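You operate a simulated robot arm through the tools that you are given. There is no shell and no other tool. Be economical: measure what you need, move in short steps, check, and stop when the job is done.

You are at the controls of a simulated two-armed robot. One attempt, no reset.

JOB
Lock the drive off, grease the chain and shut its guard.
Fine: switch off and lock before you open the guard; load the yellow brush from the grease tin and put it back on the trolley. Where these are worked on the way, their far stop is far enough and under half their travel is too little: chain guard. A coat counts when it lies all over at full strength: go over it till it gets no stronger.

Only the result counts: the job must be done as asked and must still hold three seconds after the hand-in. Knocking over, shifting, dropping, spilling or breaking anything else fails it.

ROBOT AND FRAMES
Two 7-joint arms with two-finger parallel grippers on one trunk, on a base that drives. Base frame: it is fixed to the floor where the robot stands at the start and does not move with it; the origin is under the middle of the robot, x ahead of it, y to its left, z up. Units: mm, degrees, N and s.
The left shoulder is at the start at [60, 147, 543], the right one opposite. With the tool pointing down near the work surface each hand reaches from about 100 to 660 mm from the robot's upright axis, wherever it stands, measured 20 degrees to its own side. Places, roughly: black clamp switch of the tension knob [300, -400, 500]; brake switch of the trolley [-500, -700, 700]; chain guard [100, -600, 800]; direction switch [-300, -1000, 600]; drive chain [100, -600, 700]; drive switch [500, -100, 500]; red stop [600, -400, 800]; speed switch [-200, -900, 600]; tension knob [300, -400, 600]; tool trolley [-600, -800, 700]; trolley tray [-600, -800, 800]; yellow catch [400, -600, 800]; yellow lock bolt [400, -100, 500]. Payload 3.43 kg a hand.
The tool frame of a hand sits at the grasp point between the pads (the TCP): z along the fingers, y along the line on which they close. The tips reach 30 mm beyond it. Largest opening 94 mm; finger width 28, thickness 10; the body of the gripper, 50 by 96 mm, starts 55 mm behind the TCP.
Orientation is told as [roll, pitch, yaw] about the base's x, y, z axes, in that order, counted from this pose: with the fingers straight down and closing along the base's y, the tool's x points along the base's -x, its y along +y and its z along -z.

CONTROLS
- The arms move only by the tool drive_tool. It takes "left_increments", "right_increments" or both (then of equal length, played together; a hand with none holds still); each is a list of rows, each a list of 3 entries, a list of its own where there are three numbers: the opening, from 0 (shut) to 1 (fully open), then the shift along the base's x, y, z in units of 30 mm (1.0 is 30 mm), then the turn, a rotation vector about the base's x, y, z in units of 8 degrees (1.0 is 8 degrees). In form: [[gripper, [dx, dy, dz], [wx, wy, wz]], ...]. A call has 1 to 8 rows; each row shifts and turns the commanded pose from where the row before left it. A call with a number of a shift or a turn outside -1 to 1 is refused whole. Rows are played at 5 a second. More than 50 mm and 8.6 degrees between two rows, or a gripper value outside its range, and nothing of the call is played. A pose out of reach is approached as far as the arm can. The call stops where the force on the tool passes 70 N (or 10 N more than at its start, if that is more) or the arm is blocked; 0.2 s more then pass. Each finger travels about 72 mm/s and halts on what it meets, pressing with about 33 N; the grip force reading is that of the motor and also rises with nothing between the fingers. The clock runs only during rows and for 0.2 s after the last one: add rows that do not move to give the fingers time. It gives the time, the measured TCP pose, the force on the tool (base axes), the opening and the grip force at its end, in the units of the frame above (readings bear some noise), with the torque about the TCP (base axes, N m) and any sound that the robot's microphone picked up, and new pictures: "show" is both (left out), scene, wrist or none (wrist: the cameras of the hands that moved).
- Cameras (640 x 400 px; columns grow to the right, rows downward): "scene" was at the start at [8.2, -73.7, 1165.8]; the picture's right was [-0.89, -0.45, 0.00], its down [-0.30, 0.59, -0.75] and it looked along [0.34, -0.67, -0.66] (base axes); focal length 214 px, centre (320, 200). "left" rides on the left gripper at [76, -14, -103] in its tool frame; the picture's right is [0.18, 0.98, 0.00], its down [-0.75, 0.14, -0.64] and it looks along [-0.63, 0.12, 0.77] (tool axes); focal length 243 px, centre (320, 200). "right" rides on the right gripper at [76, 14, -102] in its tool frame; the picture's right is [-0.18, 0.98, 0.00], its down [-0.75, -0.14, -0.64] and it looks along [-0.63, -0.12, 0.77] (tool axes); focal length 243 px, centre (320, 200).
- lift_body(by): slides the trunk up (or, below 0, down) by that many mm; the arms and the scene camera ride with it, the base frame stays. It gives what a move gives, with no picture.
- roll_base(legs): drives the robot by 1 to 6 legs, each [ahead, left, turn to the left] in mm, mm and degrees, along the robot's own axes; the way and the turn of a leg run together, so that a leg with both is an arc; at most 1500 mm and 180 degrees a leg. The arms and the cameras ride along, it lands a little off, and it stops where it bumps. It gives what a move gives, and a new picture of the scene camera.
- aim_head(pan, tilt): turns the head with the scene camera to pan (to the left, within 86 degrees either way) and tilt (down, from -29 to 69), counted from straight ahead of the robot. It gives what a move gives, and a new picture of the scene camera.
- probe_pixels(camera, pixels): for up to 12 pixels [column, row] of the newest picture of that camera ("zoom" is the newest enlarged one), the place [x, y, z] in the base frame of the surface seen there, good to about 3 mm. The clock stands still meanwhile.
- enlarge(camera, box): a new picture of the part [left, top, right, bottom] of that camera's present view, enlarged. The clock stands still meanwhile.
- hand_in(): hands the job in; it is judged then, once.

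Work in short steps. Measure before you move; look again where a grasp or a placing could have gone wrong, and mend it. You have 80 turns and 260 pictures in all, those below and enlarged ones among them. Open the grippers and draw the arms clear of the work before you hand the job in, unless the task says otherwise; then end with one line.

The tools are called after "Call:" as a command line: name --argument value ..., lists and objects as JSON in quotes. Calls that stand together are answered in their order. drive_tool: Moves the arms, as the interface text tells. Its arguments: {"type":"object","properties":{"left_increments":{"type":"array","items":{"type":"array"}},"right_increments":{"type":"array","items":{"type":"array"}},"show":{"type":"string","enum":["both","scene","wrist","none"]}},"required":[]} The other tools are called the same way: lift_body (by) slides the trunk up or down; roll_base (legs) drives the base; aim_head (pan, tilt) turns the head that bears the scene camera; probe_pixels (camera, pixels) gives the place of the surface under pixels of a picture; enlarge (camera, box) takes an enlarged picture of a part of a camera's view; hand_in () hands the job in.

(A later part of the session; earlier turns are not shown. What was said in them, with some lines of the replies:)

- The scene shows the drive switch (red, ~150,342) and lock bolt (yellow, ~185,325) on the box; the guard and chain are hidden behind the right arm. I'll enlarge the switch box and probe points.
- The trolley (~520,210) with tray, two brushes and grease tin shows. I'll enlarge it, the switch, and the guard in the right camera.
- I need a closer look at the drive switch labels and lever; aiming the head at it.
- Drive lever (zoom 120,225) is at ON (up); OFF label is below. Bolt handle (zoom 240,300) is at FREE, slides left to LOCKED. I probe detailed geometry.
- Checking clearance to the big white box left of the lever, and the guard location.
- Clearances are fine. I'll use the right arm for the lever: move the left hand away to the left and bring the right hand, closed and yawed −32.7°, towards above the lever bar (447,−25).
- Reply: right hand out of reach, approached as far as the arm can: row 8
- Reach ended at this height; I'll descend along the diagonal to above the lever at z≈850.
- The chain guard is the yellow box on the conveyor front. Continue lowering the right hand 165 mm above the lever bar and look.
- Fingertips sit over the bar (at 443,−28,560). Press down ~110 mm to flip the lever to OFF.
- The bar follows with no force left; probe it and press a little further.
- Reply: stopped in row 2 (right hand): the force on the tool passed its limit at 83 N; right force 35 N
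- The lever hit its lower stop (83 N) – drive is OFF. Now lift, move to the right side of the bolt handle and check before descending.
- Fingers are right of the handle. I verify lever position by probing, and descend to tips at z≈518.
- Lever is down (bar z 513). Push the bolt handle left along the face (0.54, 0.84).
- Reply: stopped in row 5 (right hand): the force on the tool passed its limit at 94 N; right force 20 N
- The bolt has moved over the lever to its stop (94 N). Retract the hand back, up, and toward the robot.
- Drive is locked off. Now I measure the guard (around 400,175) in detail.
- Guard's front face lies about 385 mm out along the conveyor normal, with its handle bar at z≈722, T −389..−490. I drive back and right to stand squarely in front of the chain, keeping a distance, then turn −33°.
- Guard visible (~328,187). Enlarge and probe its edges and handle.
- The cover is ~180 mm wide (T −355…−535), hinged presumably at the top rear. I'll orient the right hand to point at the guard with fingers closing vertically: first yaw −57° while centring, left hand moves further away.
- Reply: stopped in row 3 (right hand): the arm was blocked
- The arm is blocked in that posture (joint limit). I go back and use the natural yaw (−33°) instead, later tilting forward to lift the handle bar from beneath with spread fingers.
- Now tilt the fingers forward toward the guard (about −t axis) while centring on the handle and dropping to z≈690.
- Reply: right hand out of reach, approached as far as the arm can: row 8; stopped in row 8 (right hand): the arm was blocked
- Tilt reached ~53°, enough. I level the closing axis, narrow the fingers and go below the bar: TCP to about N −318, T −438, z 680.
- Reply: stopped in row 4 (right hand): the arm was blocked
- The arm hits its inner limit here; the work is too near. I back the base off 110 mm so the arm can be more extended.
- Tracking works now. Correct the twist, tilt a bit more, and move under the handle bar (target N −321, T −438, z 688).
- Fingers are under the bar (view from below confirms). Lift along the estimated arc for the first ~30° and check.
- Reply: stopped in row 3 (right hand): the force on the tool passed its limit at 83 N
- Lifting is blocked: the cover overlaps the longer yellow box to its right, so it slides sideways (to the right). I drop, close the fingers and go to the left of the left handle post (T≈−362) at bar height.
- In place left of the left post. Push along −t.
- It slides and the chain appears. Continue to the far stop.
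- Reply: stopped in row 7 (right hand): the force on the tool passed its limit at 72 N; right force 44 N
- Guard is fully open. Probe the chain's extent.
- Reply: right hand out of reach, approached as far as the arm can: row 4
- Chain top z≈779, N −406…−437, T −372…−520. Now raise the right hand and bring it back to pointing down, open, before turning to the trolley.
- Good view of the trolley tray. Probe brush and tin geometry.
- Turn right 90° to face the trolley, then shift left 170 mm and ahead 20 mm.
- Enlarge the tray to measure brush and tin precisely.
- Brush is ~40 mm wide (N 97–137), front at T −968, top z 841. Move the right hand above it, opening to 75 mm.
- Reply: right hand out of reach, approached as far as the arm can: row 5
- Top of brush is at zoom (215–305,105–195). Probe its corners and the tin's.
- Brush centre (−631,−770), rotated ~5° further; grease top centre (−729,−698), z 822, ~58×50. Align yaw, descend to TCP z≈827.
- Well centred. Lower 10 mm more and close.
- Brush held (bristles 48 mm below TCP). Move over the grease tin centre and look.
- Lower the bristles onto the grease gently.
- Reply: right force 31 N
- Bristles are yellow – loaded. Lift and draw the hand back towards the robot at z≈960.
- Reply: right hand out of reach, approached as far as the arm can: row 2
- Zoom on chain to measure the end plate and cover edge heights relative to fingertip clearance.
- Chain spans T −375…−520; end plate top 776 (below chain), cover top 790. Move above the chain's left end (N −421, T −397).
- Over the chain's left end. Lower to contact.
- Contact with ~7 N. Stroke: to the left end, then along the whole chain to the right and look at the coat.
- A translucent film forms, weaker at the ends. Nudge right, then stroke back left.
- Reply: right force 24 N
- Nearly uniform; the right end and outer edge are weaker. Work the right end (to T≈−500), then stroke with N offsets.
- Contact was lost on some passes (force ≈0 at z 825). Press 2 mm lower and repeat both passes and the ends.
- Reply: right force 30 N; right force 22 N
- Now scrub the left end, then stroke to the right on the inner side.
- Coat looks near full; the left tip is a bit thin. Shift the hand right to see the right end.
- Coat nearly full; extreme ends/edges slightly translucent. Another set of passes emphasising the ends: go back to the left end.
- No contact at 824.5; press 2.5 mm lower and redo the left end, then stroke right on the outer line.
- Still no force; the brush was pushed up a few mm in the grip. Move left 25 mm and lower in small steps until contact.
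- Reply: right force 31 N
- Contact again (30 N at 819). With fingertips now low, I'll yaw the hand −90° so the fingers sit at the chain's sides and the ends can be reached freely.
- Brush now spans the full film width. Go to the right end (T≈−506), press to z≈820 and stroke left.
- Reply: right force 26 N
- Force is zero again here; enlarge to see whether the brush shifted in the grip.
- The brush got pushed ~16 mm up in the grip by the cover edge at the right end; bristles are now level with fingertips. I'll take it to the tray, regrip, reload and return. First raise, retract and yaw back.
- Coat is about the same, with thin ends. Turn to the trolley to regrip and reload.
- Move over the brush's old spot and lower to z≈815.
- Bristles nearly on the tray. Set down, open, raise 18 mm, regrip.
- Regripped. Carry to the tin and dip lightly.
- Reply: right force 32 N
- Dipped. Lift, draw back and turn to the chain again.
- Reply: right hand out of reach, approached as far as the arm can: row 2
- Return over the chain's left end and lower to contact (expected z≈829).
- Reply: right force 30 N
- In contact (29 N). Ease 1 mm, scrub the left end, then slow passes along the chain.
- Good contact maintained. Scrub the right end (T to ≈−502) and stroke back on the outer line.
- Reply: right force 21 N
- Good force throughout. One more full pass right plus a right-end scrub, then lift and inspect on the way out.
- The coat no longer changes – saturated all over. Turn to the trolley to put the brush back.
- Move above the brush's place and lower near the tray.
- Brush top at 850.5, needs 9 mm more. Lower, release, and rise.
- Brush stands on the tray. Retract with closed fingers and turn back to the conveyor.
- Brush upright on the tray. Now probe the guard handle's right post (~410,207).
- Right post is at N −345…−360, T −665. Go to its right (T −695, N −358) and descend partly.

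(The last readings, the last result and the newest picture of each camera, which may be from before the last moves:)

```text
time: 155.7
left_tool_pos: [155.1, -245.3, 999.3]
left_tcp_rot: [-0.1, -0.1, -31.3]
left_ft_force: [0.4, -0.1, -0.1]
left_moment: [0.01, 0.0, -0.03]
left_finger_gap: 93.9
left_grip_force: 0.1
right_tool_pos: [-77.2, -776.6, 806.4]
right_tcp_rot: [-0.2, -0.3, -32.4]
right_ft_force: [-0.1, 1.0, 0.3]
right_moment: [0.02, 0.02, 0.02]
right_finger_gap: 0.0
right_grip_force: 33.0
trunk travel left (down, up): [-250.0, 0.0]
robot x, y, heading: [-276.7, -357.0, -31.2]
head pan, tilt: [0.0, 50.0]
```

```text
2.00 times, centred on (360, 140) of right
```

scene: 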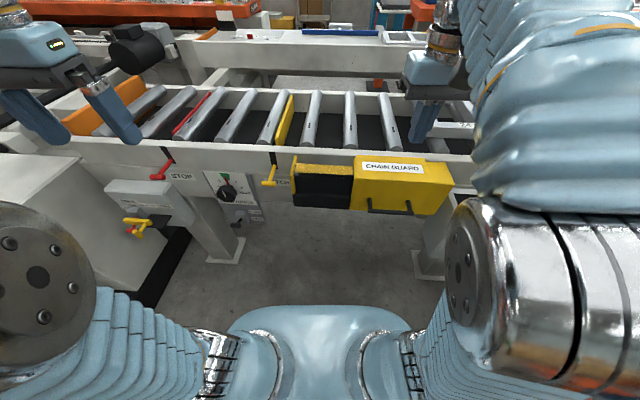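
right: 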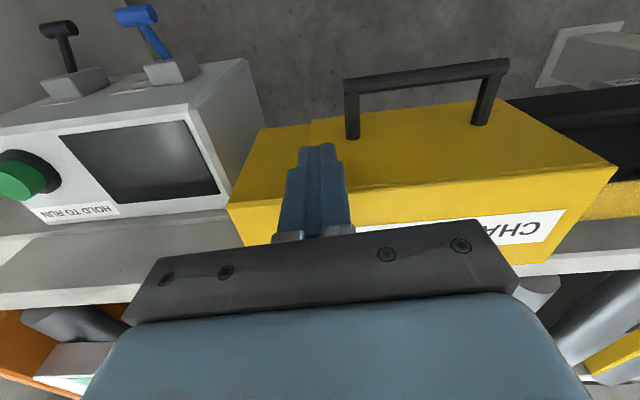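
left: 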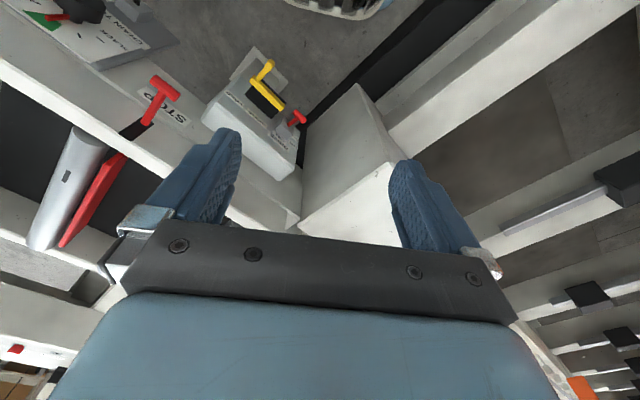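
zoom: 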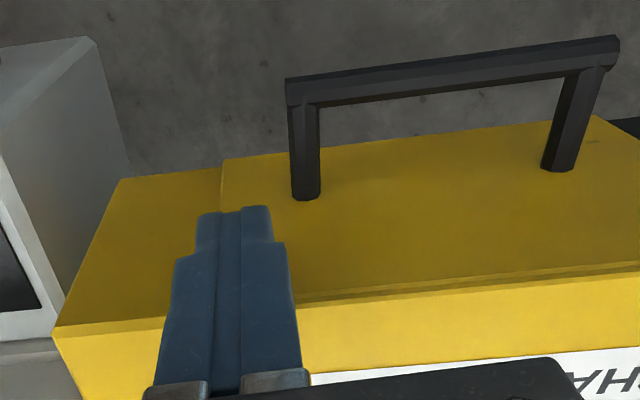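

Clear of the face; descend to z≈744 and push along +t.

Call:
drive_tool --right_increments '[[0, [0, 0, -1], [0, 0, 0]], [0, [0, 0, -1], [0, 0, 0]], [0, [0, 0, -0.1], [0, 0, 0]], [0, [0.324, 0.504, 0], [0, 0, 0]], [0, [0.324, 0.504, 0], [0, 0, 0]], [0, [0.324, 0.504, 0], [0, 0, 0]]]' --show "wrist"

```text
time: 157.1
left_tool_pos: [155.4, -245.9, 999.8]
left_tcp_rot: [0.0, -0.2, -31.5]
left_ft_force: [-0.5, -0.3, 0.2]
left_moment: [0.02, -0.04, 0.01]
left_finger_gap: 94.1
left_grip_force: 0.0
right_tool_pos: [-47.5, -731.2, 743.0]
right_tcp_rot: [-0.1, -0.2, -32.6]
right_ft_force: [0.1, -2.9, 0.4]
right_moment: [-0.04, 0.02, -0.03]
right_finger_gap: 0.3
right_grip_force: 32.8
trunk travel left (down, up): [-250.0, 0.0]
robot x, y, heading: [-274.0, -353.1, -31.6]
head pan, tilt: [0.0, 50.0]
```

right: 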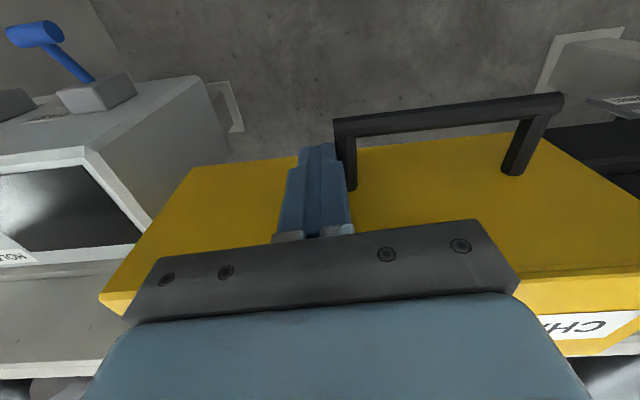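

Pushing works. Continue to the closed stop.

Call:
drive_tool --right_increments '[[0, [0.324, 0.504, 0], [0, 0, 0]], [0, [0.324, 0.504, 0], [0, 0, 0]], [0, [0.324, 0.504, 0], [0, 0, 0]], [0, [0.324, 0.504, 0], [0, 0, 0]], [0, [0.324, 0.504, 0], [0, 0, 0]], [0, [0.324, 0.504, 0], [0, 0, 0]], [0, [0.324, 0.504, 0], [0, 0, 0]], [0, [0.324, 0.504, 0], [0, 0, 0]]]' --show "both"

Call:
enlarge --camera "scene" --box '[250, 120, 410, 220]'

```text
time: 158.9
left_tool_pos: [153.3, -246.6, 1000.6]
left_tcp_rot: [0.0, -0.1, -31.6]
left_ft_force: [0.1, -0.3, -0.6]
left_moment: [0.03, -0.02, -0.05]
left_finger_gap: 94.1
left_grip_force: 0.0
right_tool_pos: [22.5, -623.5, 742.6]
right_tcp_rot: [-1.3, -0.1, -33.6]
right_ft_force: [-19.8, -15.9, 14.7]
right_moment: [-0.37, 0.2, -0.26]
right_finger_gap: 0.0
right_grip_force: 33.0
trunk travel left (down, up): [-250.0, 0.0]
robot x, y, heading: [-273.3, -357.0, -31.6]
head pan, tilt: [0.0, 50.0]
stopped in row 8 (right hand): the force on the tool passed its limit at 81 N (the readings are from after the stop); the commanded pose is now the measured one
```

scene: 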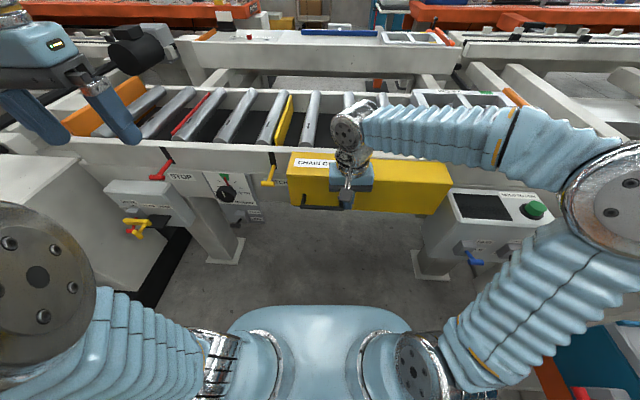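
right: 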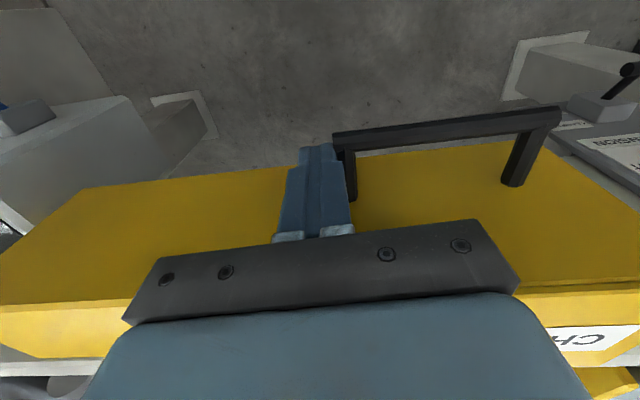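

```text
4.00 times, centred on (330, 170) of scene
```

zoom: 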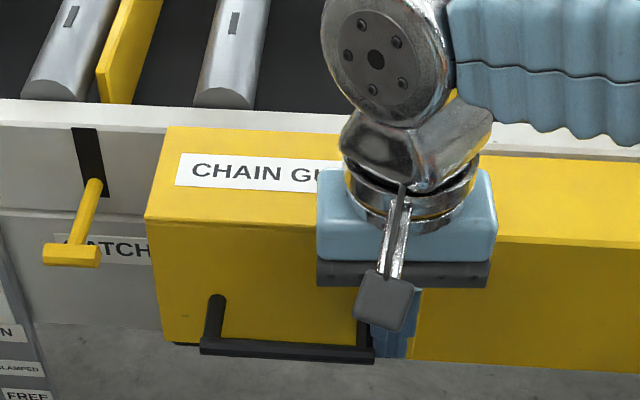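

Guard shut to its stop (81 N). Back off to the right, outwards and up; open the gripper.

Call:
drive_tool --right_increments '[[0, [-0.3, -0.47, 0], [0, 0, 0]], [0, [-0.84, 0.54, 0], [0, 0, 0]], [0, [-0.84, 0.54, 0.3], [0, 0, 0]], [0, [-0.84, 0.54, 0.5], [0, 0, 0]], [0.5, [-0.3, -0.4, 1], [0, 0, 0]], [0.9, [-0.3, -0.4, 1], [0, 0, 0]], [0.9, [-0.3, -0.4, 1], [0, 0, 0]]]' --show "scene"

Call:
enlarge --camera "scene" --box '[90, 120, 410, 320]'

```text
time: 160.5
left_tool_pos: [155.6, -246.3, 999.1]
left_tcp_rot: [0.0, -0.1, -31.5]
left_ft_force: [-0.2, -0.8, -0.3]
left_moment: [0.02, -0.01, -0.02]
left_finger_gap: 93.8
left_grip_force: 0.1
right_tool_pos: [-86.8, -620.6, 855.2]
right_tcp_rot: [-1.1, -0.1, -33.3]
right_ft_force: [0.3, 0.6, 0.9]
right_moment: [0.01, 0.0, -0.01]
right_finger_gap: 84.6
right_grip_force: 0.0
trunk travel left (down, up): [-250.0, 0.0]
robot x, y, heading: [-276.9, -359.0, -31.7]
head pan, tilt: [0.0, 50.0]
```

scene: 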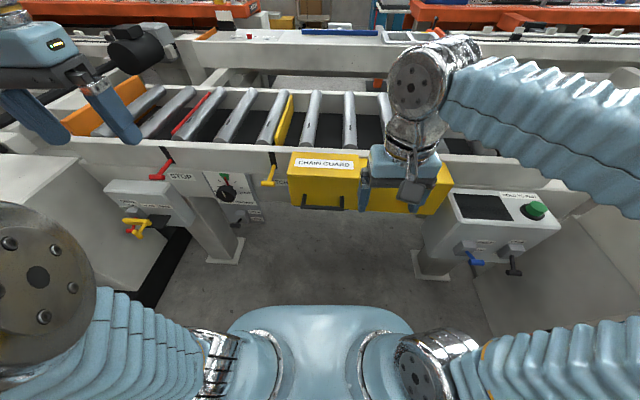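

```text
2.00 times, centred on (250, 220) of scene
```

zoom: 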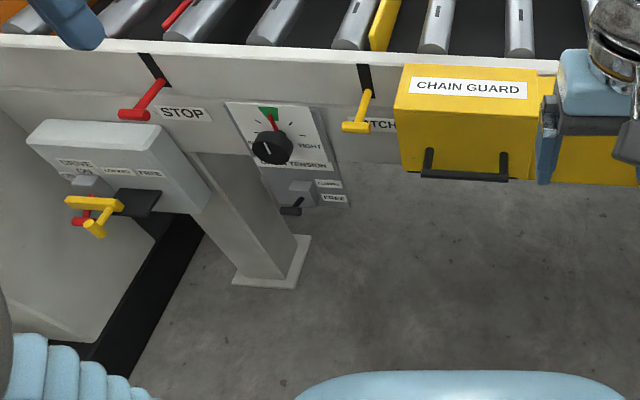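

Guard shut, drive off with bolt over the lever, brush back on the tray, arms clear. Handing in.

Call:
hand_in

```text
The job is handed in.
```

I handed the job in with the drive off and bolted, the chain greased, the guard shut to its stop, and the yellow brush back on the trolley. The coat had stopped getting stronger; its extreme ends still looked slightly thin.
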